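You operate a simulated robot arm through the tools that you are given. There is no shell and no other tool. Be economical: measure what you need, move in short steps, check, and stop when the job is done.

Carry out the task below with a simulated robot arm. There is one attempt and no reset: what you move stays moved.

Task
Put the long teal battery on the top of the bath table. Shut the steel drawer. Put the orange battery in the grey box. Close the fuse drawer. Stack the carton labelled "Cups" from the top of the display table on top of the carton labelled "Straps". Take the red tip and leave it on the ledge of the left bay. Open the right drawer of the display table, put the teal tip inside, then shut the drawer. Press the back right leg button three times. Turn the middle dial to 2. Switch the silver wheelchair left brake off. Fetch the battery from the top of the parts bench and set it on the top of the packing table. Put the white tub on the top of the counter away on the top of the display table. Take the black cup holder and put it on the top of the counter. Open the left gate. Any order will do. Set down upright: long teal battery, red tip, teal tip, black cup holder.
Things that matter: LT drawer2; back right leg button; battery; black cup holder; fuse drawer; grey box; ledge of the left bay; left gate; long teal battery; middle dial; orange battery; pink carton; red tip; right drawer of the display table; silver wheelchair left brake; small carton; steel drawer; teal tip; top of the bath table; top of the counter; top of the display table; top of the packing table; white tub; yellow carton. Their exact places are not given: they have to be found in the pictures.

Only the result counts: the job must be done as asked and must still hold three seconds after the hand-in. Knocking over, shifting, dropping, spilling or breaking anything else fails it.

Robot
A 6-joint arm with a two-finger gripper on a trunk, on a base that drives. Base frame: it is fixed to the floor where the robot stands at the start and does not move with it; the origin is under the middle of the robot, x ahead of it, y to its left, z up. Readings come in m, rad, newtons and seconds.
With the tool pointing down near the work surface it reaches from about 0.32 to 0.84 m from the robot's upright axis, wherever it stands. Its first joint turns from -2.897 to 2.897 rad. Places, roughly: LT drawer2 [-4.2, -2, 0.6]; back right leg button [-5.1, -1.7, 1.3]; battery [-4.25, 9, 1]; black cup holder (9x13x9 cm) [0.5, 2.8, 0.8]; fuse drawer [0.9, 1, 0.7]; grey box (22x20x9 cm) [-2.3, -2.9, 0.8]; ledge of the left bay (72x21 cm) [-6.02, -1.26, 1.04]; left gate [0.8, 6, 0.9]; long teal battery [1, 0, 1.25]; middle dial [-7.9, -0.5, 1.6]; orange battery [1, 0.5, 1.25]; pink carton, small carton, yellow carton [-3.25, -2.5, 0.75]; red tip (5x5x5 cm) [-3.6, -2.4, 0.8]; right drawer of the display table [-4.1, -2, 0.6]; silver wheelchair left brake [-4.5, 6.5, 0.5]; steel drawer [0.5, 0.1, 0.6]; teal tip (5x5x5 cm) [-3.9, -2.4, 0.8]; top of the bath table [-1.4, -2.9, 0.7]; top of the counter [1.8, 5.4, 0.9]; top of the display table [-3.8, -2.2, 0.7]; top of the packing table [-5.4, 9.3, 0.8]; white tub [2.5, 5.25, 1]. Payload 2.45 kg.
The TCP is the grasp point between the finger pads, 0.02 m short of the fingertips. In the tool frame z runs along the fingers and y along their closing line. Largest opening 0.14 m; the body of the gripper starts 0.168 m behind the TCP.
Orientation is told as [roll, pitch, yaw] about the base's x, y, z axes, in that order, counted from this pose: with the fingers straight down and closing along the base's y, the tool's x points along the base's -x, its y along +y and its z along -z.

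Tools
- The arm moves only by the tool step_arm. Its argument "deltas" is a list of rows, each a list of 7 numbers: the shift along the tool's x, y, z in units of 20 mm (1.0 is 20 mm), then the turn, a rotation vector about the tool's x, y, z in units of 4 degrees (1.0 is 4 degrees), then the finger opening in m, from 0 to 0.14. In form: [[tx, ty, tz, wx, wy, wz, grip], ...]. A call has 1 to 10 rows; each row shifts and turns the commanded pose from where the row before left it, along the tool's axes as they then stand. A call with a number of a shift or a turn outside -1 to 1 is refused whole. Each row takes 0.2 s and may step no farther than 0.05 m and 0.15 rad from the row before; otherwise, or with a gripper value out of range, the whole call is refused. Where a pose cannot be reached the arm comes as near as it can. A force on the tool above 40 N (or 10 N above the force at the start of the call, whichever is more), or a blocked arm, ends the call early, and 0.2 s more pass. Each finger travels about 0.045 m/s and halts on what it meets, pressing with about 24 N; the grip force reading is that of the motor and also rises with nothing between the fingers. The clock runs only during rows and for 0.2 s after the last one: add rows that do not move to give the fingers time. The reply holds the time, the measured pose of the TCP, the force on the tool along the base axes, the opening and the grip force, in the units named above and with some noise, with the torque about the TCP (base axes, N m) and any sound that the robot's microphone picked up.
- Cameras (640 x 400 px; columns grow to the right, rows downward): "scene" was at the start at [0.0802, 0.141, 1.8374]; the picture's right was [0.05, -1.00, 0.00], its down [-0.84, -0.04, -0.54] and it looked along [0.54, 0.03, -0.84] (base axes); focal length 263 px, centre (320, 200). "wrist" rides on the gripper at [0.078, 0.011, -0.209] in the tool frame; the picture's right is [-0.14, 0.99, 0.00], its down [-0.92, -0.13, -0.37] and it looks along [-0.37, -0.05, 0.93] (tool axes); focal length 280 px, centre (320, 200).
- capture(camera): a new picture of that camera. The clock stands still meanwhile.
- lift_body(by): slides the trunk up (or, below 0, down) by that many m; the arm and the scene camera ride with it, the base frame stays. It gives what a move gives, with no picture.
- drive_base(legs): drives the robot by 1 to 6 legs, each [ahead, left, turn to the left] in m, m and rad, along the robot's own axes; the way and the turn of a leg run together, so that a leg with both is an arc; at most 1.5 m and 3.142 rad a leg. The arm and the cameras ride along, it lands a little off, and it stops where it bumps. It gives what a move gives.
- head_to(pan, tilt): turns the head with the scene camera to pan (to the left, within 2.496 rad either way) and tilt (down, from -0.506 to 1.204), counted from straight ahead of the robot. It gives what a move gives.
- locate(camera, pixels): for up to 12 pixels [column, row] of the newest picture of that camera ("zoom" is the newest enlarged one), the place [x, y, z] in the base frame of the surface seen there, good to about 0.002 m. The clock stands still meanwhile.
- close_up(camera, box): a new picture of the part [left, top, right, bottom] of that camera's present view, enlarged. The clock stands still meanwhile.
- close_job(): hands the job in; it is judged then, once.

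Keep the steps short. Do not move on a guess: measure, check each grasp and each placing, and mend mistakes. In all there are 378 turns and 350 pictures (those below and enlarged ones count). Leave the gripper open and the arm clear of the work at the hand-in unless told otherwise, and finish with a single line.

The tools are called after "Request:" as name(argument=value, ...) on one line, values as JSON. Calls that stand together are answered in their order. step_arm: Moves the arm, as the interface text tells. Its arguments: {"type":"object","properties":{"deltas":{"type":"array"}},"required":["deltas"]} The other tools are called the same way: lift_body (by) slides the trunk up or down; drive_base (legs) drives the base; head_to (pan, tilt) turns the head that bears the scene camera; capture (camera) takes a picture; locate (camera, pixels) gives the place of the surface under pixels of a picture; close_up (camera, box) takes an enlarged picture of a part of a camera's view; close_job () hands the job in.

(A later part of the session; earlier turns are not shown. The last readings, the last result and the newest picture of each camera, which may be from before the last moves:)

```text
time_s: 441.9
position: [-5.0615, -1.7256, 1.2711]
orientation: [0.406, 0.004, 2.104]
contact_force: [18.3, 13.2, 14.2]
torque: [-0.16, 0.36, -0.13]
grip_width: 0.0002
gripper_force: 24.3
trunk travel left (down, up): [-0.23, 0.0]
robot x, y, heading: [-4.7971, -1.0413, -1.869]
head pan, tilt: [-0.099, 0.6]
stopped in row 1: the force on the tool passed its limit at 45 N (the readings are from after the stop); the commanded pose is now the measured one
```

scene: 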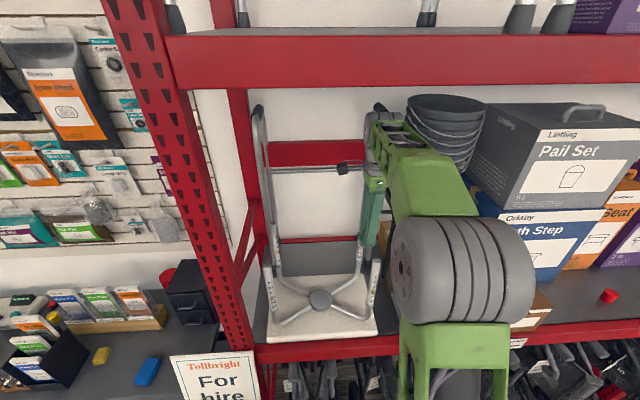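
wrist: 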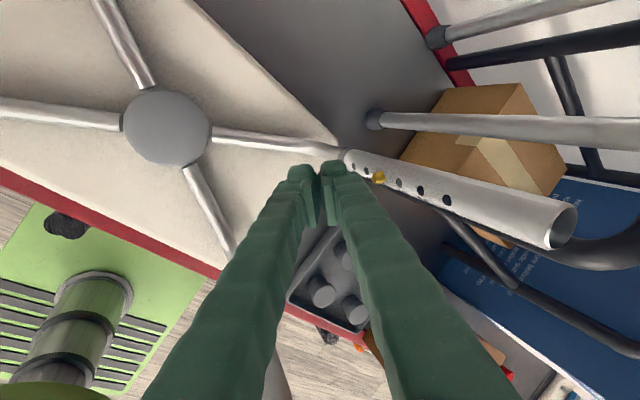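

First click heard. Retreat 1.5 cm fully, then press again to the same depth.

Request:
step_arm(deltas=[[0, -0.69, -0.3, 0, 0, 0, 0.0], [0, 0, 0, 0, 0, 0, 0.0], [0, 0, 0, 0, 0, 0, 0.0]])

Request:
step_arm(deltas=[[0, 0.414, 0.18, 0, 0, 0, 0.0], [0, 0.138, 0.06, 0, 0, 0, 0.0], [0, 0.138, 0.06, 0, 0, 0, 0.0]])

```text
time_s: 442.7
position: [-5.0517, -1.7221, 1.2694]
orientation: [0.404, 0.0, 2.103]
contact_force: [0.2, -0.3, 0.7]
torque: [0.02, 0.01, -0.02]
grip_width: 0.0
gripper_force: 23.9
trunk travel left (down, up): [-0.23, 0.0]
robot x, y, heading: [-4.7988, -1.0408, -1.87]
head pan, tilt: [-0.099, 0.6]
```

```text
time_s: 443.5
position: [-5.0589, -1.7272, 1.2684]
orientation: [0.403, -0.002, 2.104]
contact_force: [27.6, 12.0, -0.4]
torque: [-0.02, 0.01, -0.06]
grip_width: 0.0003
gripper_force: 23.9
trunk travel left (down, up): [-0.23, 0.0]
robot x, y, heading: [-4.8017, -1.0434, -1.867]
head pan, tilt: [-0.099, 0.6]
heard: click
```

Second click. Retreat and press a third time.

Request:
step_arm(deltas=[[0, -0.69, -0.3, 0, 0, 0, 0.0], [0, 0, 0, 0, 0, 0, 0.0], [0, 0, 0, 0, 0, 0, 0.0]])

Request:
step_arm(deltas=[[0, 0.414, 0.18, 0, 0, 0, 0.0], [0, 0.138, 0.06, 0, 0, 0, 0.0], [0, 0.138, 0.06, 0, 0, 0, 0.0]])

```text
time_s: 444.3
position: [-5.0534, -1.7206, 1.2697]
orientation: [0.403, 0.002, 2.102]
contact_force: [-0.7, 0.7, -0.1]
torque: [-0.02, 0.03, 0.02]
grip_width: 0.0002
gripper_force: 23.5
trunk travel left (down, up): [-0.23, 0.0]
robot x, y, heading: [-4.8001, -1.0451, -1.868]
head pan, tilt: [-0.099, 0.6]
```

```text
time_s: 445.1
position: [-5.0613, -1.7251, 1.2697]
orientation: [0.402, -0.001, 2.103]
contact_force: [26.6, 17.3, -1.1]
torque: [0.04, 0.0, -0.11]
grip_width: 0.0001
gripper_force: 24.1
trunk travel left (down, up): [-0.23, 0.0]
robot x, y, heading: [-4.7983, -1.042, -1.868]
head pan, tilt: [-0.099, 0.6]
heard: click
```

Third click. Retreat 4 cm and rise out from between the legs.

Request:
step_arm(deltas=[[0, -0.9, -0.39, 0, 0, 0, 0.0], [0, -0.7, -0.3, 0, 0, 0, 0.0], [0, 0.395, -0.919, 0, 0, 0, 0.0], [0, 0.395, -0.919, 0, 0, 0, 0.0], [0, 0.395, -0.919, 0, 0, 0, 0.0], [0, 0.395, -0.919, 0, 0, 0, 0.0], [0, 0.395, -0.919, 0, 0, 0, 0.0], [0, 0.395, -0.919, 0, 0, 0, 0.0], [0, 0.395, -0.919, 0, 0, 0, 0.0], [0, 0.395, -0.919, 0, 0, 0, 0.0]])

Request:
capture(camera="wrist")

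```text
time_s: 447.3
position: [-5.0379, -1.7097, 1.4273]
orientation: [0.404, 0.0, 2.104]
contact_force: [-1.0, -0.9, -0.5]
torque: [-0.02, 0.01, -0.01]
grip_width: 0.0
gripper_force: 23.7
trunk travel left (down, up): [-0.23, 0.0]
robot x, y, heading: [-4.7992, -1.0402, -1.868]
head pan, tilt: [-0.099, 0.6]
```

```text
224 pictures are left
```

wrist: 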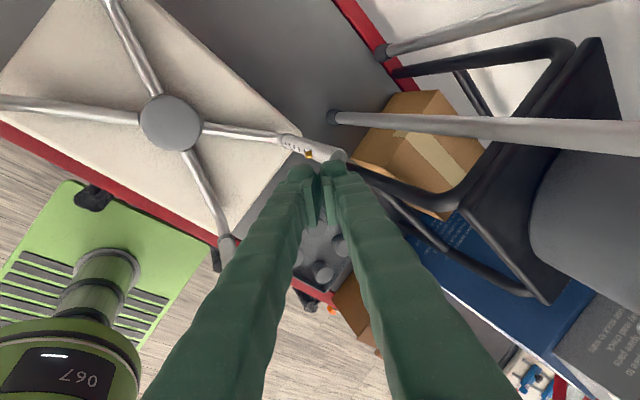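

Rise, level the tool, back off 0.5 m, then go look at the dial further right.

Request:
step_arm(deltas=[[0, 0.395, -0.919, 0, 0, 0, 0.0], [0, 0.3, -0.7, 1, 0, 0, 0.0], [0, 0, 0, 1, 0, 0, 0.0], [0, 0, 0, 1, 0, 0, 0.0], [0, 0, 0, 1, 0, 0, 0.0], [0, 0, 0, 1, 0, 0, 0.0], [0, 0, 0, 0.8, 0, 0, 0.0]])

Request:
drive_base(legs=[[-0.6, 0, 0], [0, -1.3, 0], [0, -1.4, 0]])

Request:
head_to(pan=-0.3, tilt=0.3)

Request:
capture(camera="scene")

```text
time_s: 448.9
position: [-5.0367, -1.7113, 1.4622]
orientation: [-0.003, 0.0, 2.104]
contact_force: [-0.2, -0.7, -0.9]
torque: [0.02, -0.03, 0.03]
grip_width: 0.0
gripper_force: 23.9
trunk travel left (down, up): [-0.23, 0.0]
robot x, y, heading: [-4.801, -1.0407, -1.87]
head pan, tilt: [-0.099, 0.6]
```

```text
time_s: 476.1
position: [-7.5003, -0.2647, 1.4621]
orientation: [-0.002, 0.0, 2.066]
contact_force: [0.1, -0.3, 0.0]
torque: [0.0, 0.02, -0.02]
grip_width: 0.0
gripper_force: 24.3
trunk travel left (down, up): [-0.23, 0.0]
robot x, y, heading: [-7.2363, 0.3959, -1.907]
head pan, tilt: [-0.099, 0.6]
```

```text
time_s: 476.9
position: [-7.5003, -0.2638, 1.4628]
orientation: [-0.002, 0.0, 2.065]
contact_force: [1.1, 0.3, -0.2]
torque: [0.0, -0.02, -0.01]
grip_width: 0.0001
gripper_force: 24.1
trunk travel left (down, up): [-0.23, 0.0]
robot x, y, heading: [-7.2365, 0.3984, -1.909]
head pan, tilt: [-0.3, 0.3]
```

```text
223 pictures are left
```

scene: 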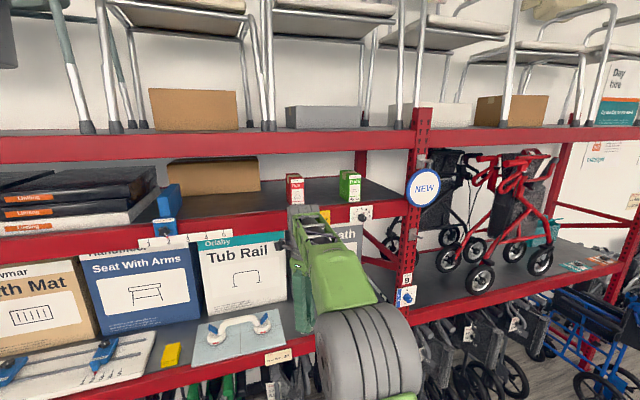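

Request:
close_up(camera="scene", box=[100, 160, 440, 310])

Request:
locate(camera="scene", pixels=[[165, 228], [360, 214], [406, 296], [170, 200], [85, 355], [105, 350]])

```text
1.88 times, centred on (270, 235) of scene
```

zoom: 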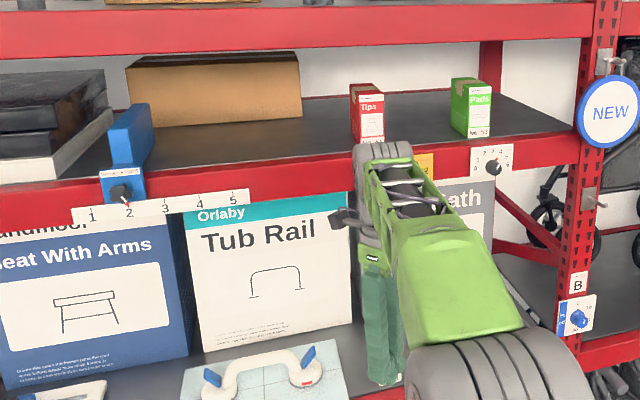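

```text
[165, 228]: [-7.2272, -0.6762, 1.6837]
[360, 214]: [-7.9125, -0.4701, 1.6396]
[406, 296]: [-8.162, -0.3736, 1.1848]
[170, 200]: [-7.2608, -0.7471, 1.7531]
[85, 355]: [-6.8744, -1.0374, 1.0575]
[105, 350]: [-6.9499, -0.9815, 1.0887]
```

The middle dial is at (−7.91,−0.47,1.64). Zoom in on it.

Request:
close_up(camera="scene", box=[336, 195, 384, 229])

Request:
locate(camera="zoom", pixels=[[320, 230], [340, 225], [250, 200], [470, 160], [220, 300], [450, 320], [330, 260]])

```text
11.76 times, centred on (360, 212) of scene
```

zoom: 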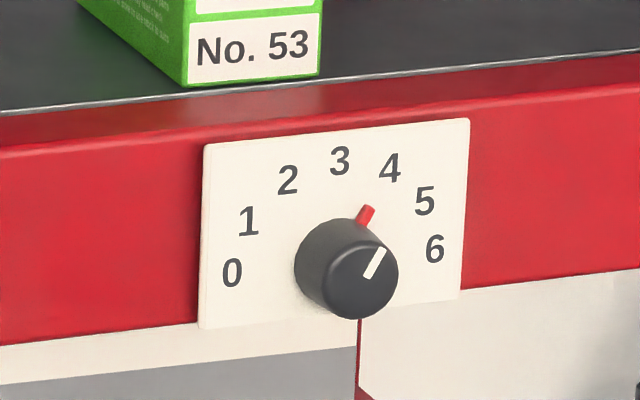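

```text
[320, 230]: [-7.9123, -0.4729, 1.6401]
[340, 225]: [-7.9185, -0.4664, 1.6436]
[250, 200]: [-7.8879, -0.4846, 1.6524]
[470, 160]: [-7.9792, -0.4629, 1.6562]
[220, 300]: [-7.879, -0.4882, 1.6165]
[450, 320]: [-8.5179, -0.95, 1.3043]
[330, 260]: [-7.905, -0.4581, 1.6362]
```

The dial points to 4; I need it at 2, i.e. a 60° counter-clockwise turn. First I bring the tool back to its normal yaw (−33 units about z).

Request:
step_arm(deltas=[[0, 0, 0, 0, 0, -1, 0.06], [0, 0, 0, 0, 0, -1, 0.06], [0, 0, 0, 0, 0, -1, 0.06], [0, 0, 0, 0, 0, -1, 0.06], [0, 0, 0, 0, 0, -1, 0.06], [0, 0, 0, 0, 0, -1, 0.06], [0, 0, 0, 0, 0, -1, 0.06], [0, 0, 0, 0, 0, -1, 0.06], [0, 0, 0, 0, 0, -1, 0.06], [0, 0, 0, 0, 0, -1, 0.06]])

Request:
step_arm(deltas=[[0, 0, 0, 0, 0, -1, 0.06], [0, 0, 0, 0, 0, -1, 0.06], [0, 0, 0, 0, 0, -1, 0.06], [0, 0, 0, 0, 0, -1, 0.06], [0, 0, 0, 0, 0, -1, 0.06], [0, 0, 0, 0, 0, -1, 0.06], [0, 0, 0, 0, 0, -1, 0.06], [0, 0, 0, 0, 0, -1, 0.06], [0, 0, 0, 0, 0, -1, 0.06], [0, 0, 0, 0, 0, -1, 0.06]])

Request:
step_arm(deltas=[[0, 0, 0, 0, 0, -1, 0.06], [0, 0, 0, 0, 0, -1, 0.06], [0, 0, 0, 0, 0, -1, 0.06], [0, 0, 0, 0, 0, -1, 0.06], [0, 0, 0, 0, 0, -1, 0.06], [0, 0, 0, 0, 0, -1, 0.06], [0, 0, 0, 0, 0, -1, 0.06], [0, 0, 0, 0, 0, -1, 0.06], [0, 0, 0, 0, 0, -1, 0.06], [0, 0, 0, 0, 0, -1, 0.06]])

Request:
step_arm(deltas=[[0, 0, 0, 0, 0, -1, 0.06], [0, 0, 0, 0, 0, -1, 0.06], [0, 0, 0, 0, 0, -1, 0.06], [0, 0, -1, 0, -1, 0, 0.06], [0, 0, -1, 0, -1, 0, 0.06], [0, 0, -1, 0, -1, 0, 0.06], [0, 0, -1, 0, -1, 0, 0.06], [0, 0, -1, 0, -1, 0, 0.06], [0, 0, -1, 0, -1, 0, 0.06], [0, 0, -1, 0, -1, 0, 0.06]])

```text
time_s: 479.1
position: [-7.4995, -0.264, 1.464]
orientation: [-0.002, 0.003, 2.765]
contact_force: [-0.6, 0.4, -0.3]
torque: [-0.01, 0.01, 0.0]
grip_width: 0.0599
gripper_force: 0.0
trunk travel left (down, up): [-0.23, 0.0]
robot x, y, heading: [-7.2359, 0.3944, -1.904]
head pan, tilt: [-0.3, 0.3]
```

```text
time_s: 481.2
position: [-7.4995, -0.2645, 1.4636]
orientation: [0.0, 0.003, -2.819]
contact_force: [0.0, 0.0, 0.2]
torque: [0.0, -0.04, 0.0]
grip_width: 0.0601
gripper_force: 0.0
trunk travel left (down, up): [-0.23, 0.0]
robot x, y, heading: [-7.2346, 0.3971, -1.908]
head pan, tilt: [-0.3, 0.3]
```

```text
time_s: 483.4
position: [-7.5001, -0.2643, 1.4626]
orientation: [0.002, 0.002, -2.122]
contact_force: [0.0, 0.0, 0.4]
torque: [-0.01, -0.01, -0.02]
grip_width: 0.0602
gripper_force: 0.0
trunk travel left (down, up): [-0.23, 0.0]
robot x, y, heading: [-7.2415, 0.3941, -1.908]
head pan, tilt: [-0.3, 0.3]
```

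```text
time_s: 485.6
position: [-7.488, -0.235, 1.6008]
orientation: [0.0, -0.489, -1.915]
contact_force: [-1.0, 0.7, 0.3]
torque: [-0.01, 0.03, 0.01]
grip_width: 0.0603
gripper_force: 0.1
trunk travel left (down, up): [-0.23, 0.0]
robot x, y, heading: [-7.2342, 0.3964, -1.907]
head pan, tilt: [-0.3, 0.3]
```

Request:
step_arm(deltas=[[0, 0, 0, 0, -1, 0, 0.06], [0, 0, 0, 0, -1, 0, 0.06], [0, 0, 0, 0, -1, 0, 0.06], [0, 0, 0, 0, -1, 0, 0.06], [0, 0, 0, 0, -1, 0, 0.06], [0, 0, 0, 0, -1, 0, 0.06], [0, 0, 0, 0, -1, 0, 0.06], [0, 0, 0, 0, -1, 0, 0.06], [0, 0, 0, 0, -1, 0, 0.06], [0, 0, 0, 0, -1, 0, 0.06]])

Request:
step_arm(deltas=[[0, 0, 0, 0, -1, 0, 0.06], [0, 0, 0, 0, -1, 0, 0.06], [0, 0, 0, 0, -1, 0, 0.06], [0, 0, 0, 0, -1, 0, 0.06], [0, 0, 0, 0, -1, 0, 0.06], [0, 0, 0, 0, -0.45, 0, 0.06]])

Request:
capture(camera="wrist")

```text
time_s: 487.9
position: [-7.4866, -0.239, 1.5974]
orientation: [0.015, -1.133, -1.917]
contact_force: [-0.4, 0.2, -0.1]
torque: [0.02, 0.03, -0.02]
grip_width: 0.0601
gripper_force: 0.0
out of reach, approached as far as the arm can: row 10
trunk travel left (down, up): [-0.23, 0.0]
robot x, y, heading: [-7.2403, 0.395, -1.908]
head pan, tilt: [-0.3, 0.3]
```

```text
time_s: 489.2
position: [-7.4626, -0.2459, 1.5928]
orientation: [0.114, -1.256, -1.947]
contact_force: [0.5, -0.4, -0.4]
torque: [0.01, 0.0, 0.02]
grip_width: 0.0601
gripper_force: 0.0
out of reach, approached as far as the arm can: row 1, 2, 3, 4, 5, 6
trunk travel left (down, up): [-0.23, 0.0]
robot x, y, heading: [-7.2324, 0.3959, -1.903]
head pan, tilt: [-0.3, 0.3]
```

```text
220 pictures are left
```

wrist: 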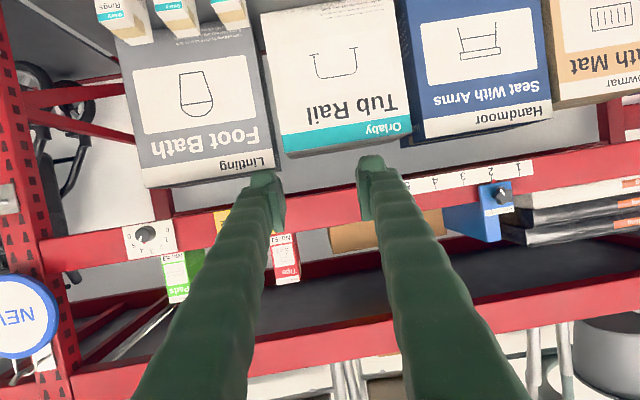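

The wrist is too close in for a fully horizontal tool. Extend forward 0.14 m, then finish the pitch.

Request:
step_arm(deltas=[[-0.31, 0, 0.95, 0, 0, 0, 0.06], [-0.31, 0, 0.95, 0, 0, 0, 0.06], [-0.31, 0, 0.95, 0, 0, 0, 0.06], [-0.31, 0, 0.95, 0, 0, 0, 0.06], [-0.31, 0, 0.95, 0, 0, 0, 0.06], [-0.31, 0, 0.95, 0, 0, 0, 0.06], [-0.31, 0, 0.95, 0, 0, 0, 0.06], [0, 0, 0, 0, -1, 0, 0.06], [0, 0, 0, 0, -1, 0, 0.06], [0, 0, 0, 0, -1, 0, 0.06]])

```text
time_s: 491.4
position: [-7.5235, -0.3728, 1.6037]
orientation: [0.397, -1.496, -2.236]
contact_force: [0.2, -0.2, 0.7]
torque: [0.01, -0.01, 0.02]
grip_width: 0.0602
gripper_force: 0.0
out of reach, approached as far as the arm can: row 9, 10
trunk travel left (down, up): [-0.23, 0.0]
robot x, y, heading: [-7.2345, 0.3939, -1.908]
head pan, tilt: [-0.3, 0.3]
```

Tool is now nearly horizontal (86°), good enough. Drive right 0.335 m to line up with the dial.

Request:
drive_base(legs=[[0, -0.335, 0.014]])

Request:
capture(camera="wrist")

```text
time_s: 494.8
position: [-7.8151, -0.2718, 1.6049]
orientation: [0.394, -1.496, -2.222]
contact_force: [-0.5, 0.1, -0.4]
torque: [-0.03, 0.04, 0.01]
grip_width: 0.0601
gripper_force: 0.1
trunk travel left (down, up): [-0.23, 0.0]
robot x, y, heading: [-7.5396, 0.4985, -1.895]
head pan, tilt: [-0.3, 0.3]
```

```text
219 pictures are left
```

wrist: 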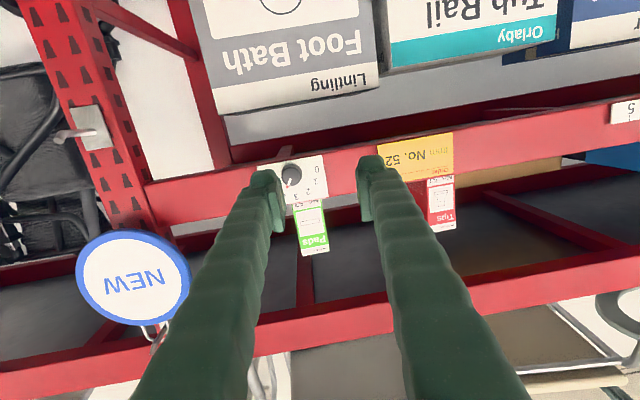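

Request:
close_up(camera="wrist", box=[240, 140, 352, 210])

Request:
locate(camera="wrist", pixels=[[291, 175], [285, 175], [298, 175], [291, 168], [291, 182], [310, 175], [318, 200], [308, 162]])

```text
5.71 times, centred on (296, 175) of wrist
```

zoom: 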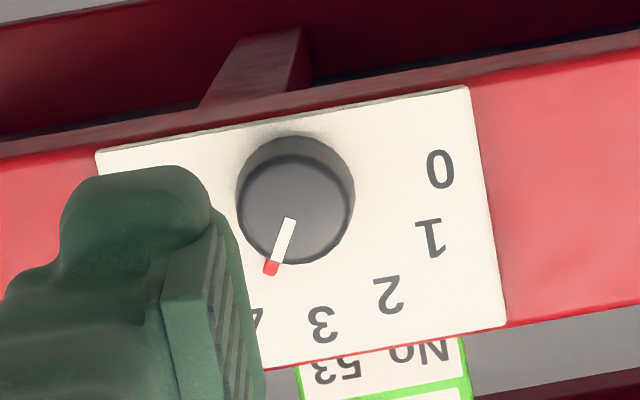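

```text
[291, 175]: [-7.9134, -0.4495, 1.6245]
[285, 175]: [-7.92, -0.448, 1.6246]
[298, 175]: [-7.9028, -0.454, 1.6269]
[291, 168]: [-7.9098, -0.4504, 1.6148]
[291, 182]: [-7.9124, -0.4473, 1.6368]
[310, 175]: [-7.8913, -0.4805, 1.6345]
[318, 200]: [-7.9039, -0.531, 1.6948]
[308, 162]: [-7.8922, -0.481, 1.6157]
```

Knob front centre (−7.912,−0.4495,1.626), plate 2.3 cm behind. Correct yaw 4°, shift right/up, and drive ahead 0.14.

Request:
step_arm(deltas=[[-0.5, -0.9, 0, 1, 0, 0, 0.06], [-0.5, -0.9, 0, 0, 0, 0, 0.06]])

Request:
drive_base(legs=[[0.13, 0, 0]])

Request:
capture(camera="wrist")

```text
time_s: 495.4
position: [-7.866, -0.2583, 1.6257]
orientation: [0.318, -1.496, -2.215]
contact_force: [-0.7, -0.1, 0.4]
torque: [-0.04, -0.03, 0.02]
grip_width: 0.0599
gripper_force: 0.1
out of reach, approached as far as the arm can: row 1
trunk travel left (down, up): [-0.23, 0.0]
robot x, y, heading: [-7.5419, 0.4993, -1.891]
head pan, tilt: [-0.3, 0.3]
```

```text
time_s: 496.7
position: [-7.9077, -0.3814, 1.6247]
orientation: [0.315, -1.493, -2.211]
contact_force: [-0.1, -0.8, 0.0]
torque: [-0.02, 0.01, 0.01]
grip_width: 0.0604
gripper_force: 0.1
trunk travel left (down, up): [-0.23, 0.0]
robot x, y, heading: [-7.5777, 0.3782, -1.892]
head pan, tilt: [-0.3, 0.3]
```

```text
217 pictures are left
```

wrist: 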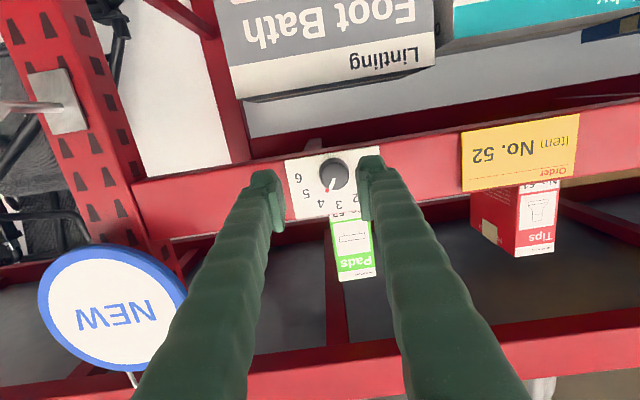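

Shift 1.75 cm left and 6 mm up, then advance 6.2 cm around the knob.

Request:
step_arm(deltas=[[-0.3, 0.88, 0, 0, 0, 0, 0.06], [0, 0, 0.8, 0, 0, 0, 0.06], [0, 0, 0.8, 0, 0, 0, 0.06]])

Request:
capture(camera="wrist")

```text
time_s: 497.5
position: [-7.9023, -0.4153, 1.6318]
orientation: [0.317, -1.493, -2.201]
contact_force: [-0.5, -0.6, -0.2]
torque: [-0.01, 0.02, -0.01]
grip_width: 0.0604
gripper_force: 0.1
trunk travel left (down, up): [-0.23, 0.0]
robot x, y, heading: [-7.5825, 0.3799, -1.891]
head pan, tilt: [-0.3, 0.3]
```

```text
216 pictures are left
```

wrist: 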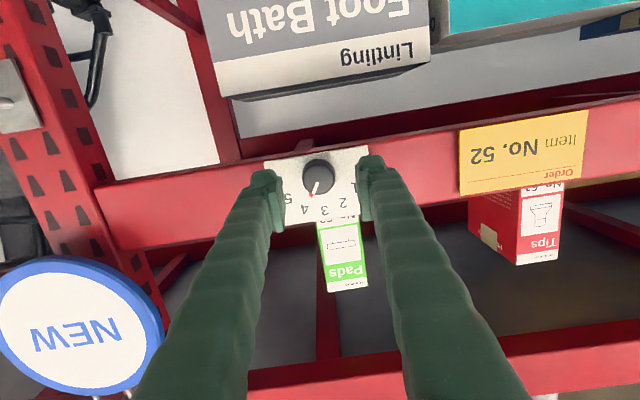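

Request:
step_arm(deltas=[[0, 0, 0.8, 0, 0, 0, 0.06], [0, 0, 0.7, 0, 0, 0, 0.06], [0, 0, 0, 0, 0, 0, 0.04], [0, 0, 0, 0, 0, 0, 0.02], [0, 0, 0, 0, 0, 0, 0.0], [0, 0, 0, 0, 0, 0, 0.0], [0, 0, 0, 0, 0, 0, 0.0]])

Request:
close_up(camera="wrist", box=[240, 120, 400, 220])

```text
time_s: 499.1
position: [-7.9122, -0.4423, 1.6289]
orientation: [0.316, -1.492, -2.202]
contact_force: [1.1, 0.3, 1.2]
torque: [-0.02, -0.02, -0.03]
grip_width: 0.0306
gripper_force: 44.9
trunk travel left (down, up): [-0.23, 0.0]
robot x, y, heading: [-7.5773, 0.378, -1.896]
head pan, tilt: [-0.3, 0.3]
```

```text
4.00 times, centred on (320, 170) of wrist
```

zoom: 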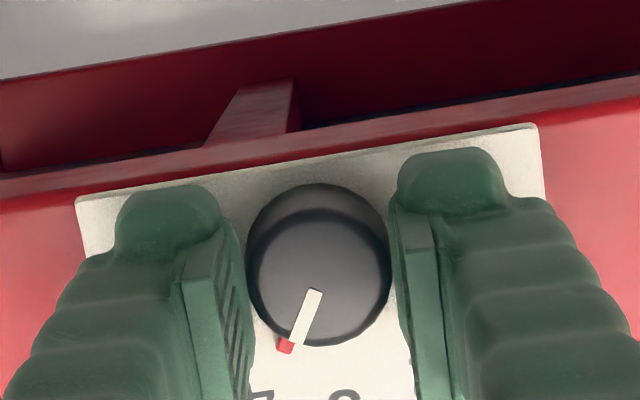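

Gripped the knob. Turn about tool z by −28° first and look.

Request:
step_arm(deltas=[[0, 0, 0, 0, 0, -1, 0.0], [0, 0, 0, 0, 0, -1, 0.0], [0, 0, 0, 0, 0, -1, 0.0], [0, 0, 0, 0, 0, -1, 0.0], [0, 0, 0, 0, 0, -1, 0.0], [0, 0, 0, 0, 0, -1, 0.0], [0, 0, 0, 0, 0, -1, 0.0]])

Request:
close_up(camera="wrist", box=[240, 120, 400, 220])

Request:
close_up(camera="scene", box=[336, 150, 496, 250])

```text
time_s: 500.7
position: [-7.9125, -0.4413, 1.6297]
orientation: [-0.982, -1.435, -0.9]
contact_force: [8.6, 1.1, -4.1]
torque: [0.0, -0.01, 0.03]
grip_width: 0.0301
gripper_force: 45.4
out of reach, approached as far as the arm can: row 2, 3, 4, 5, 6, 7
trunk travel left (down, up): [-0.23, 0.0]
robot x, y, heading: [-7.5766, 0.3776, -1.892]
head pan, tilt: [-0.3, 0.3]
```

```text
4.00 times, centred on (320, 170) of wrist
```

zoom: 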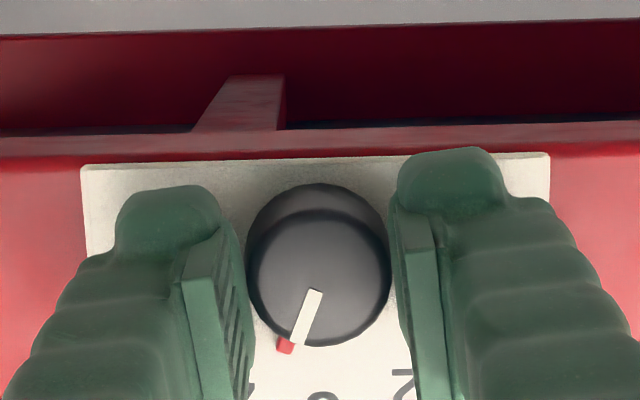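

```text
4.00 times, centred on (416, 200) of scene
```

zoom: 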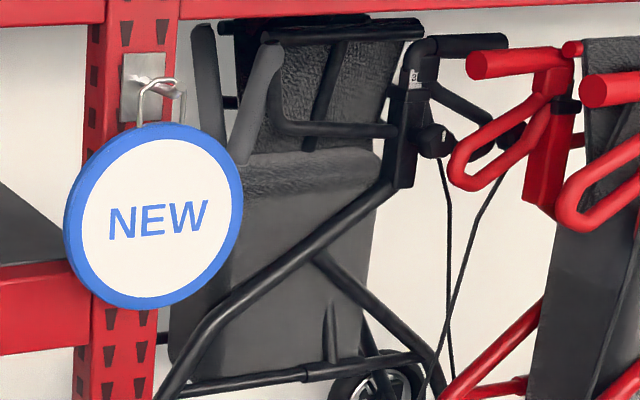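

Only ~8° turned before a joint limit. I'll release, rotate the open gripper the other way (+60°) around the knob, re-grip, and then turn −.

Request:
step_arm(deltas=[[0, 0, 0, 0, 0, 0, 0.03], [0, 0, -0.2, 0, 0, 0, 0.06], [0, 0, 0, 0, 0, 1, 0.06], [0, 0, 0, 0, 0, 1, 0.06], [0, 0, 0, 0, 0, 1, 0.06], [0, 0, 0, 0, 0, 1, 0.06], [0, 0, 0, 0, 0, 1, 0.06], [0, 0, 0, 0, 0, 1, 0.06], [0, 0, 0, 0, 0, 1, 0.06], [0, 0, 0, 0, 0, 1, 0.06]])

Request:
close_up(camera="wrist", box=[240, 120, 400, 220])

```text
time_s: 502.9
position: [-7.9111, -0.4391, 1.6293]
orientation: [1.399, -1.117, 2.983]
contact_force: [0.1, 0.5, -0.3]
torque: [-0.04, 0.01, 0.02]
grip_width: 0.0604
gripper_force: 0.0
trunk travel left (down, up): [-0.23, 0.0]
robot x, y, heading: [-7.5815, 0.3783, -1.891]
head pan, tilt: [-0.3, 0.3]
```

```text
4.00 times, centred on (320, 170) of wrist
```

zoom: 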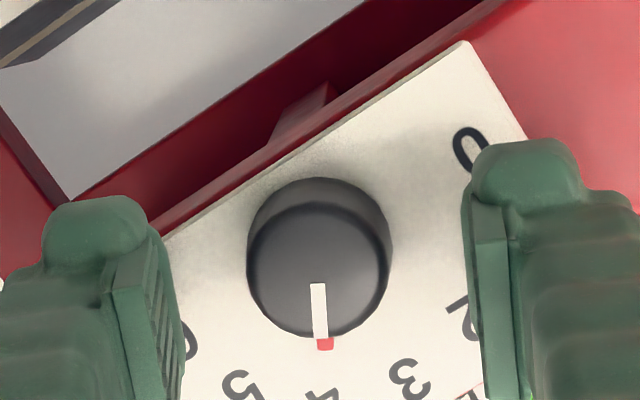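

Works freely that way. Rotate 8 more units, then re-grip.

Request:
step_arm(deltas=[[0, 0, 0, 0, 0, 1, 0.06], [0, 0, 0, 0, 0, 1, 0.06], [0, 0, 0, 0, 0, 1, 0.06], [0, 0, 0, 0, 0, 1, 0.06], [0, 0, 0, 0, 0, 1, 0.06], [0, 0, 0, 0, 0, 1, 0.06], [0, 0, 0, 0, 0, 1, 0.06], [0, 0, 0, 0, 0, 1, 0.06], [0, 0, 0, 0, 0, 1, 0.06]])

Request:
close_up(camera="wrist", box=[240, 120, 400, 220])

```text
time_s: 504.9
position: [-7.913, -0.439, 1.6294]
orientation: [1.486, -0.493, 2.868]
contact_force: [-0.1, -0.1, 0.1]
torque: [0.0, 0.01, -0.02]
grip_width: 0.06
gripper_force: 0.1
trunk travel left (down, up): [-0.23, 0.0]
robot x, y, heading: [-7.5803, 0.3782, -1.892]
head pan, tilt: [-0.3, 0.3]
```

```text
4.00 times, centred on (320, 170) of wrist
```

zoom: 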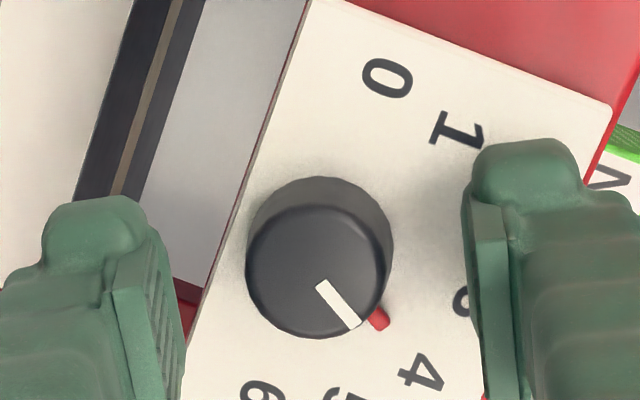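

Pointer is at 4. Re-grip and turn −60° in two calls.

Request:
step_arm(deltas=[[0, 0, 0.2, 0, 0, 0, 0.04], [0, 0, 0, 0, 0, 0, 0.02], [0, 0, 0, 0, 0, 0, 0.0], [0, 0, 0, 0, 0, 0, 0.0], [0, 0, 0, 0, 0, 0, 0.0], [0, 0, 0, 0, 0, -1, 0.0], [0, 0, 0, 0, 0, -1, 0.0], [0, 0, 0, 0, 0, -1, 0.0], [0, 0, 0, 0, 0, -1, 0.0]])

Request:
step_arm(deltas=[[0, 0, 0, 0, 0, -1, 0.0], [0, 0, 0, 0, 0, -1, 0.0], [0, 0, 0, 0, 0, -1, 0.0], [0, 0, 0, 0, 0, -1, 0.0], [0, 0, 0, 0, 0, -1, 0.0], [0, 0, 0, 0, 0, -1, 0.0], [0, 0, 0, 0, 0, -1, 0.0], [0, 0, 0, 0, 0, -1, 0.0], [0, 0, 0, 0, 0, -1, 0.0]])

Request:
close_up(camera="wrist", box=[240, 120, 400, 220])

```text
time_s: 506.9
position: [-7.9137, -0.4442, 1.6301]
orientation: [1.463, -0.774, 2.902]
contact_force: [-0.3, -1.0, -3.9]
torque: [-0.15, 0.11, -0.25]
grip_width: 0.0304
gripper_force: 45.0
trunk travel left (down, up): [-0.23, 0.0]
robot x, y, heading: [-7.5789, 0.3793, -1.895]
head pan, tilt: [-0.3, 0.3]
```

```text
time_s: 508.9
position: [-7.9128, -0.4435, 1.6295]
orientation: [1.147, -1.39, -3.037]
contact_force: [0.7, 1.1, -1.5]
torque: [0.56, -0.2, 0.01]
grip_width: 0.0303
gripper_force: 45.5
trunk travel left (down, up): [-0.23, 0.0]
robot x, y, heading: [-7.5827, 0.3769, -1.889]
head pan, tilt: [-0.3, 0.3]
```

```text
4.00 times, centred on (320, 170) of wrist
```

zoom: 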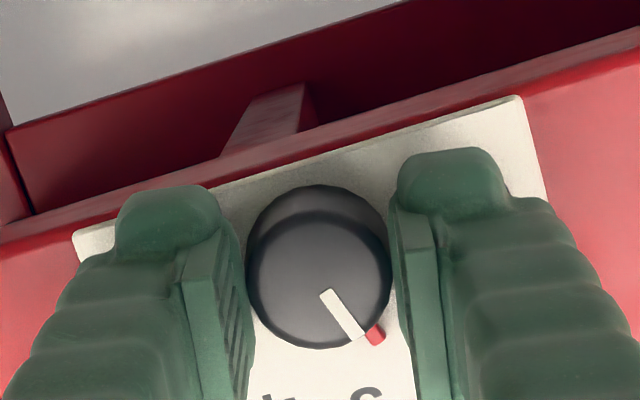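

Two more units to complete 60°, then check.

Request:
step_arm(deltas=[[0, 0, 0, 0, 0, -1, 0.0], [0, 0, 0, 0, 0, -1, 0.0], [0, 0, 0, 0, 0, 0, 0.0]])

Request:
step_arm(deltas=[[0, 0, 0, 0, 0, 0, 0.03], [0, 0, 0, 0, 0, 0, 0.06], [0, 0, -1, 0, 0, 0, 0.06], [0, 0, -1, 0, 0, 0, 0.06], [0, 0, -1, 0, 0, 0, 0.06], [0, 0, -1, 0, 0, 0, 0.06]])

Request:
close_up(camera="wrist", box=[240, 120, 400, 220])

```text
time_s: 509.7
position: [-7.913, -0.4441, 1.6277]
orientation: [0.341, -1.491, -2.227]
contact_force: [0.9, -2.7, 0.9]
torque: [-0.11, 0.02, 0.03]
grip_width: 0.0303
gripper_force: 46.0
trunk travel left (down, up): [-0.23, 0.0]
robot x, y, heading: [-7.5812, 0.3756, -1.891]
head pan, tilt: [-0.3, 0.3]
```

```text
time_s: 511.1
position: [-7.8879, -0.3648, 1.6345]
orientation: [0.363, -1.493, -2.25]
contact_force: [-0.3, -0.1, -0.3]
torque: [0.0, -0.01, -0.02]
grip_width: 0.0598
gripper_force: 0.0
trunk travel left (down, up): [-0.23, 0.0]
robot x, y, heading: [-7.5806, 0.3774, -1.892]
head pan, tilt: [-0.3, 0.3]
```

```text
4.00 times, centred on (320, 170) of wrist
```

zoom: 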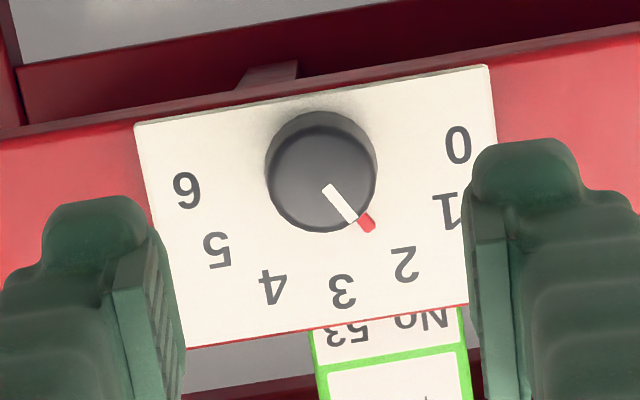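

Pointer appears at 2. Verify from the head camera.

Request:
head_to(pan=-0.35, tilt=0.4)

Request:
capture(camera="scene")

```text
time_s: 511.8
position: [-7.8892, -0.3654, 1.6354]
orientation: [0.356, -1.491, -2.245]
contact_force: [0.3, 0.6, 0.2]
torque: [0.01, 0.01, -0.04]
grip_width: 0.0601
gripper_force: 0.1
trunk travel left (down, up): [-0.23, 0.0]
robot x, y, heading: [-7.5818, 0.3772, -1.895]
head pan, tilt: [-0.351, 0.4]
```

```text
208 pictures are left
```

scene: 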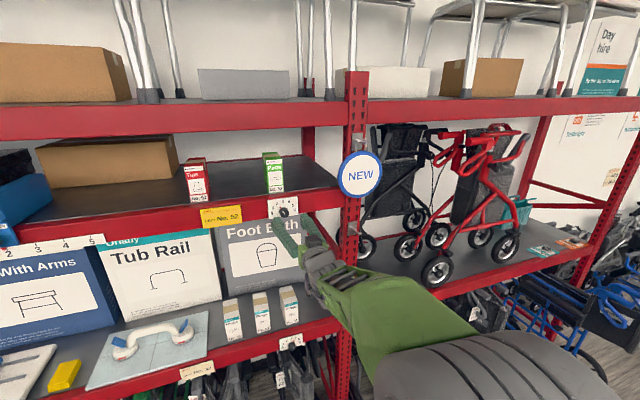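

Request:
close_up(camera="scene", box=[259, 190, 307, 224])

```text
11.76 times, centred on (283, 207) of scene
```

zoom: 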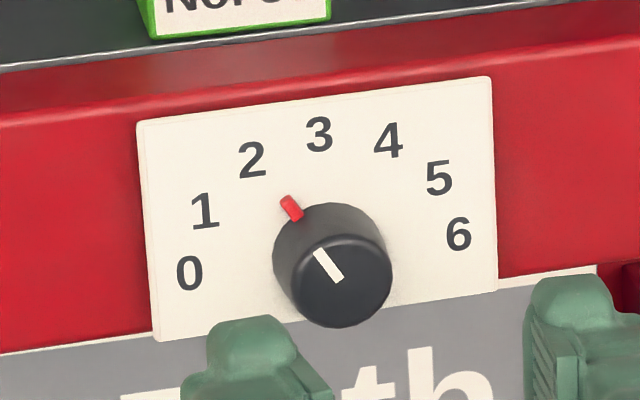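

The dial is exactly at 2. Back off 0.35 m, and swing the tool back to pointing down.

Request:
drive_base(legs=[[-0.4, 0, 0]])

Request:
step_arm(deltas=[[1, 0, 0, 0, 1, 0, 0.06], [1, 0, 0, 0, 1, 0, 0.06], [1, 0, 0, 0, 1, 0, 0.06], [1, 0, 0, 0, 1, 0, 0.06], [1, 0, 0, 0, 1, 0, 0.06], [1, 0, 0, 0, 1, 0, 0.06], [1, 0, 0, 0, 1, 0, 0.06], [1, 0, 0, 0, 1, 0, 0.06], [1, 0, 0, 0, 1, 0, 0.06], [1, 0, 0, 0, 1, 0, 0.06]])

Request:
step_arm(deltas=[[1, 0, 0, 0, 1, 0, 0.06], [1, 0, 0, 0, 1, 0, 0.06], [1, 0, 0, 0, 1, 0, 0.06], [1, 0, 0, 0, 1, 0, 0.06], [1, 0, 0, 0, 1, 0, 0.06], [1, 0, 0, 0, 1, 0, 0.06], [1, 0, 0, 0, 1, 0, 0.06], [1, 0, 0, 0, 1, 0, 0.06], [1, 0, 0, 0, 1, 0, 0.06], [1, 0, 0, 0, 1, 0, 0.06]])

Request:
step_arm(deltas=[[0, 0, 0, 0, 1, 0, 0.06]])

```text
time_s: 514.3
position: [-7.7569, 0.0207, 1.6356]
orientation: [0.359, -1.492, -2.244]
contact_force: [-0.3, 0.0, 0.2]
torque: [0.01, -0.03, 0.0]
grip_width: 0.06
gripper_force: 0.1
trunk travel left (down, up): [-0.23, 0.0]
robot x, y, heading: [-7.4536, 0.7622, -1.888]
head pan, tilt: [-0.351, 0.4]
```

```text
time_s: 516.5
position: [-7.7313, 0.0898, 1.4515]
orientation: [0.041, -0.795, -1.913]
contact_force: [-0.1, 0.3, 0.1]
torque: [0.02, 0.0, -0.01]
grip_width: 0.0604
gripper_force: 0.0
trunk travel left (down, up): [-0.23, 0.0]
robot x, y, heading: [-7.4558, 0.7654, -1.89]
head pan, tilt: [-0.351, 0.4]
```

```text
time_s: 518.7
position: [-7.6737, 0.2535, 1.3629]
orientation: [0.028, -0.1, -1.889]
contact_force: [0.2, 1.1, 0.2]
torque: [0.01, 0.01, -0.01]
grip_width: 0.0601
gripper_force: 0.1
trunk travel left (down, up): [-0.23, 0.0]
robot x, y, heading: [-7.451, 0.7635, -1.894]
head pan, tilt: [-0.351, 0.4]
```

```text
time_s: 519.1
position: [-7.6742, 0.253, 1.362]
orientation: [0.028, -0.028, -1.886]
contact_force: [0.2, -0.7, 0.0]
torque: [0.06, -0.04, 0.02]
grip_width: 0.0601
gripper_force: 0.1
trunk travel left (down, up): [-0.23, 0.0]
robot x, y, heading: [-7.4494, 0.7677, -1.889]
head pan, tilt: [-0.351, 0.4]
```

Arm is back to normal. Now drive back along the aisle toward the start area: turn left 1.567 and go 6 m.

Request:
drive_base(legs=[[0, 0, 1.567], [1.5, 0, 0], [1.5, 0, 0], [1.5, 0, 0], [1.4, 0, 0]])

Request:
head_to(pan=0.9, tilt=0.5)

Request:
capture(camera="scene")

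```text
time_s: 551.2
position: [-1.3267, -1.3501, 1.3621]
orientation: [0.027, -0.029, -0.373]
contact_force: [1.4, -0.6, -0.5]
torque: [-0.02, 0.05, 0.0]
grip_width: 0.0602
gripper_force: 0.1
trunk travel left (down, up): [-0.23, 0.0]
robot x, y, heading: [-1.824, -1.0983, -0.373]
head pan, tilt: [-0.351, 0.4]
```

```text
time_s: 552.6
position: [-1.3277, -1.3495, 1.3633]
orientation: [0.027, -0.029, -0.374]
contact_force: [0.6, -0.6, -0.2]
torque: [0.01, 0.0, -0.01]
grip_width: 0.0601
gripper_force: 0.1
trunk travel left (down, up): [-0.23, 0.0]
robot x, y, heading: [-1.8282, -1.0993, -0.375]
head pan, tilt: [0.901, 0.499]
```

```text
206 pictures are left
```

scene: 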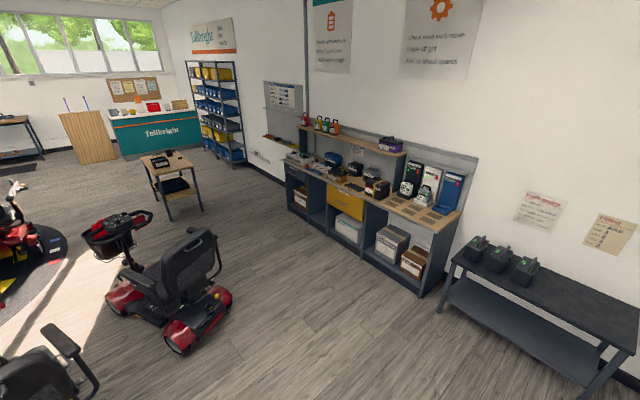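

Good overview. Locate the scooter's edges, table, and the counter area.

Request:
locate(camera="scene", pixels=[[228, 290], [150, 215], [215, 230], [152, 165], [190, 160], [172, 212], [200, 208], [160, 155], [176, 152], [60, 135], [150, 110], [90, 110]])

Request:
close_up(camera="scene", box=[40, 80, 240, 205])

```text
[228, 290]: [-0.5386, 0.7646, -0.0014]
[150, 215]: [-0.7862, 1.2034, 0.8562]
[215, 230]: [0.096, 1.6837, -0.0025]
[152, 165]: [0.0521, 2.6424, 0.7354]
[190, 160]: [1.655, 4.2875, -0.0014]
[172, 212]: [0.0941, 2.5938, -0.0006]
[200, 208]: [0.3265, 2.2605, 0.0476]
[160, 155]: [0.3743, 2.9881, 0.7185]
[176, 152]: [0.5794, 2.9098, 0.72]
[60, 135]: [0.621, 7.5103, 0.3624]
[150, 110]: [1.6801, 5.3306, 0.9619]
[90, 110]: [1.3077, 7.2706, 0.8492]
```

```text
3.20 times, centred on (140, 142) of scene
```

zoom: 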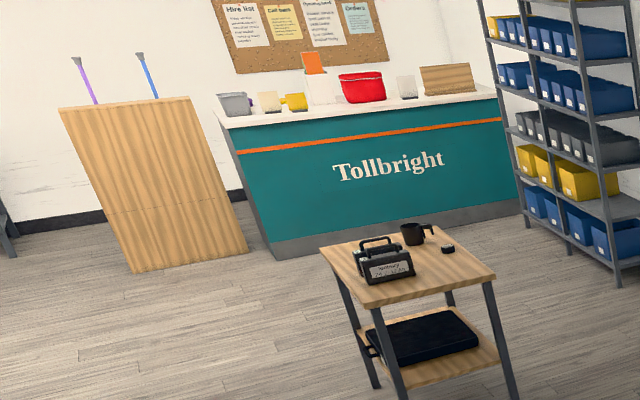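

Path is clear between scooter and bench. Drive toward (−0.1,0), then (0.3,1.4).

Request:
drive_base(legs=[[0, 0, 0.94], [1.03, 0, 0], [1.03, 0, 0], [0, 0, 0.73], [1.4, 0, 0]])

Request:
head_to(pan=0.0, tilt=0.5)

Request:
capture(camera="scene")

Request:
capture(camera="wrist")

```text
time_s: 573.8
position: [0.5874, 1.8275, 1.3626]
orientation: [0.028, -0.028, 1.271]
contact_force: [0.8, -0.7, 0.2]
torque: [-0.03, 0.03, -0.01]
grip_width: 0.0601
gripper_force: 0.1
trunk travel left (down, up): [-0.23, 0.0]
robot x, y, heading: [0.374, 1.313, 1.268]
head pan, tilt: [0.901, 0.499]
```

```text
time_s: 575.0
position: [0.587, 1.8262, 1.3626]
orientation: [0.029, -0.032, 1.271]
contact_force: [0.2, 0.0, 0.9]
torque: [-0.02, -0.02, 0.0]
grip_width: 0.0605
gripper_force: 0.0
trunk travel left (down, up): [-0.23, 0.0]
robot x, y, heading: [0.3738, 1.3142, 1.265]
head pan, tilt: [0.0, 0.499]
```

```text
204 pictures are left
```

scene: 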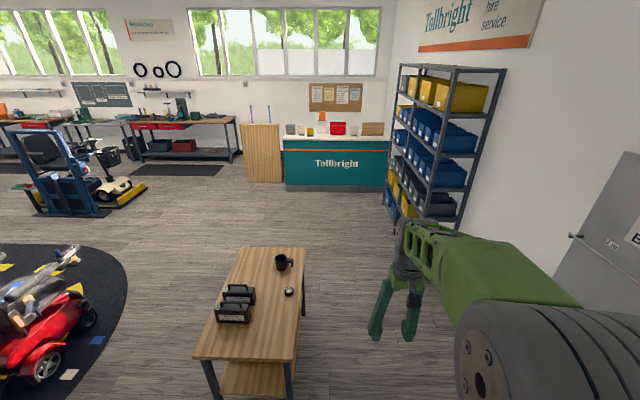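

```text
203 pictures are left
```

wrist: 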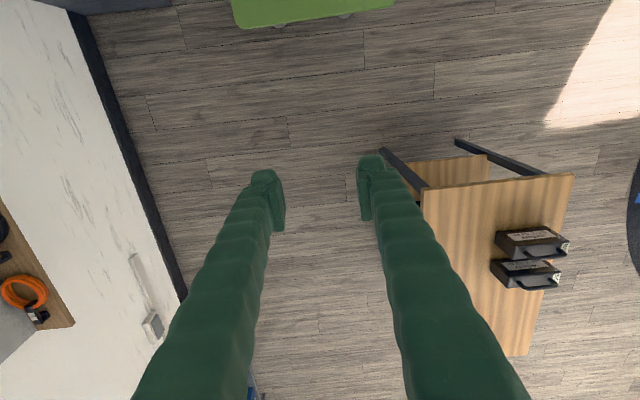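

Request:
close_up(camera="scene", box=[255, 240, 319, 304])

Request:
locate(camera="zoom", pixels=[[280, 150], [220, 150], [340, 150], [280, 115], [395, 190], [280, 215], [330, 330], [300, 395]])

Request:
locate(camera="scene", pixels=[[305, 250], [243, 249], [300, 355], [196, 355], [236, 290], [232, 312]])

```text
6.25 times, centred on (287, 272) of scene
```

zoom: 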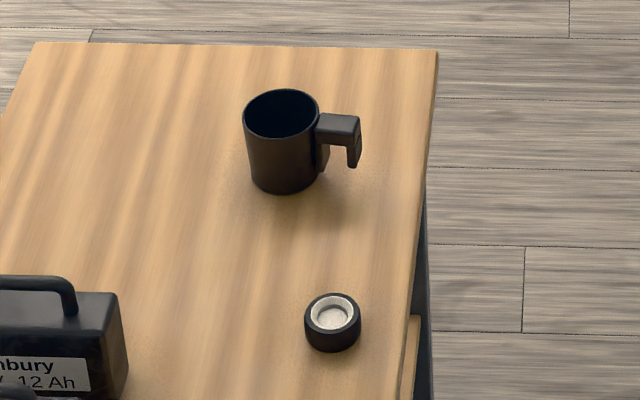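

```text
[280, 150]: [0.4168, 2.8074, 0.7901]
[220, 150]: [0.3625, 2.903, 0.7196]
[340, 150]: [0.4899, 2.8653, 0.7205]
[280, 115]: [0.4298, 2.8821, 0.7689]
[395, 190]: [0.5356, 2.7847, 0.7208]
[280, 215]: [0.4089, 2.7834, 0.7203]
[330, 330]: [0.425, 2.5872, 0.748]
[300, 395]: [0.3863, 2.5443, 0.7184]
```

```text
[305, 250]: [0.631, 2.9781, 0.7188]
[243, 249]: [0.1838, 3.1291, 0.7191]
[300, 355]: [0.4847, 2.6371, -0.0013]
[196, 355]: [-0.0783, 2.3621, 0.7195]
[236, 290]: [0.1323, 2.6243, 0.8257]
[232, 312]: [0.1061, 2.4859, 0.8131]
```

The cup's clip points to my right, so I'll approach from the table's right side, facing left, so the fingers close across the body. Drive there.

Request:
drive_base(legs=[[0.529, -0.227, 0], [0.895, 0.087, 0], [0, 0, 1.555]])

Request:
capture(camera="wrist")

```text
time_s: 586.5
position: [0.4375, 2.8543, 1.3632]
orientation: [0.028, -0.028, 2.811]
contact_force: [-0.2, -0.9, 1.0]
torque: [0.0, 0.01, -0.02]
grip_width: 0.06
gripper_force: 0.0
trunk travel left (down, up): [-0.23, 0.0]
robot x, y, heading: [0.9441, 2.6255, 2.808]
head pan, tilt: [0.0, 0.499]
```

```text
201 pictures are left
```

wrist: 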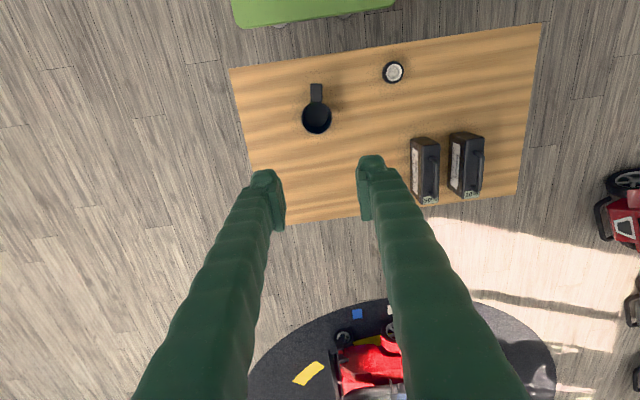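

Request:
close_up(camera="wrist", box=[285, 75, 349, 139])

Request:
locate(camera="zoom", pixels=[[175, 275], [465, 275], [320, 180], [320, 380], [315, 120], [315, 90], [320, 290]])

```text
6.25 times, centred on (317, 107) of wrist
```

zoom: 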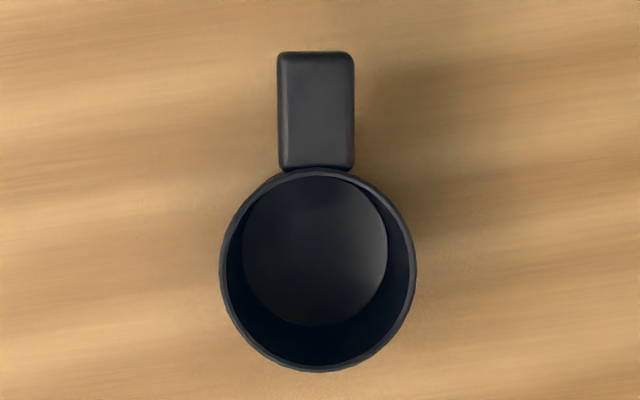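

```text
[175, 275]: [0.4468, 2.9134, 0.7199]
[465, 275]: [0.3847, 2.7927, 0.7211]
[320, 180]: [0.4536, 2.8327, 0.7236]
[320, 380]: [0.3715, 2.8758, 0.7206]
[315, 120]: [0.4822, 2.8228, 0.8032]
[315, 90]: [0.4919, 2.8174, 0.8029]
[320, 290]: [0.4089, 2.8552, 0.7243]
```

Request:
locate(camera="zoom", pixels=[[223, 271], [412, 271], [318, 368], [318, 173], [250, 340], [385, 340]])

```text
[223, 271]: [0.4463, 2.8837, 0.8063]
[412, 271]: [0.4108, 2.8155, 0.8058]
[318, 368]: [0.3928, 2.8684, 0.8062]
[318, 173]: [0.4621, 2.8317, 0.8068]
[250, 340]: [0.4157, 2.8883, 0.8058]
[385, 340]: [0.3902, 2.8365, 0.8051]
```

Cup centre (0.428,2.850), rim z 0.806, Ø7.7 cm. Align, level, lower trunk, descend.

Request:
step_arm(deltas=[[-0.38, 0.36, 0, 0.4, 0.4, 0, 0.12], [0, 0, 0, 0, 0, 0, 0.12]])

Request:
lift_body(by=-0.23)

Request:
step_arm(deltas=[[0, 0, 1, 0, 0, 0, 0.12], [0, 0, 1, 0, 0, 0, 0.12], [0, 0, 1, 0, 0, 0, 0.12], [0, 0, 1, 0, 0, 0, 0.12], [0, 0, 1, 0, 0, 0, 0.12], [0, 0, 1, 0, 0, 0, 0.12], [0, 0, 1, 0, 0, 0, 0.12], [0, 0, 1, 0, 0, 0, 0.12], [0, 0, 1, 0, 0, 0, 0.12], [0, 0, 1, 0, 0, 0, 0.12]])

Request:
capture(camera="wrist")

```text
time_s: 587.0
position: [0.4289, 2.8488, 1.3633]
orientation: [-0.002, -0.002, 2.81]
contact_force: [1.0, -0.2, -0.6]
torque: [0.01, 0.01, 0.03]
grip_width: 0.1125
gripper_force: 0.2
trunk travel left (down, up): [-0.23, 0.0]
robot x, y, heading: [0.9462, 2.6269, 2.81]
head pan, tilt: [0.0, 0.499]
```

```text
time_s: 589.5
position: [0.4285, 2.8498, 1.1331]
orientation: [-0.002, -0.001, 2.815]
contact_force: [0.2, -0.6, 0.0]
torque: [0.01, -0.02, 0.02]
grip_width: 0.1202
gripper_force: 0.0
trunk travel left (down, up): [0.0, 0.23]
robot x, y, heading: [0.9436, 2.625, 2.807]
head pan, tilt: [0.0, 0.499]
```

```text
time_s: 591.7
position: [0.4264, 2.8494, 0.9315]
orientation: [0.001, -0.002, 2.813]
contact_force: [0.4, 0.7, -0.2]
torque: [0.02, -0.03, 0.0]
grip_width: 0.1199
gripper_force: 0.0
trunk travel left (down, up): [0.0, 0.23]
robot x, y, heading: [0.9461, 2.6231, 2.813]
head pan, tilt: [0.0, 0.499]
```

```text
199 pictures are left
```

wrist: 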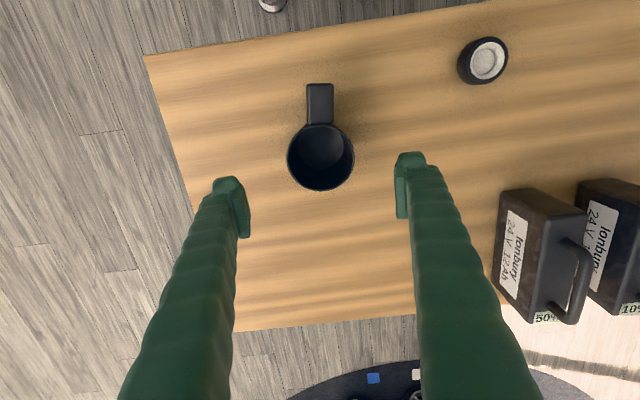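

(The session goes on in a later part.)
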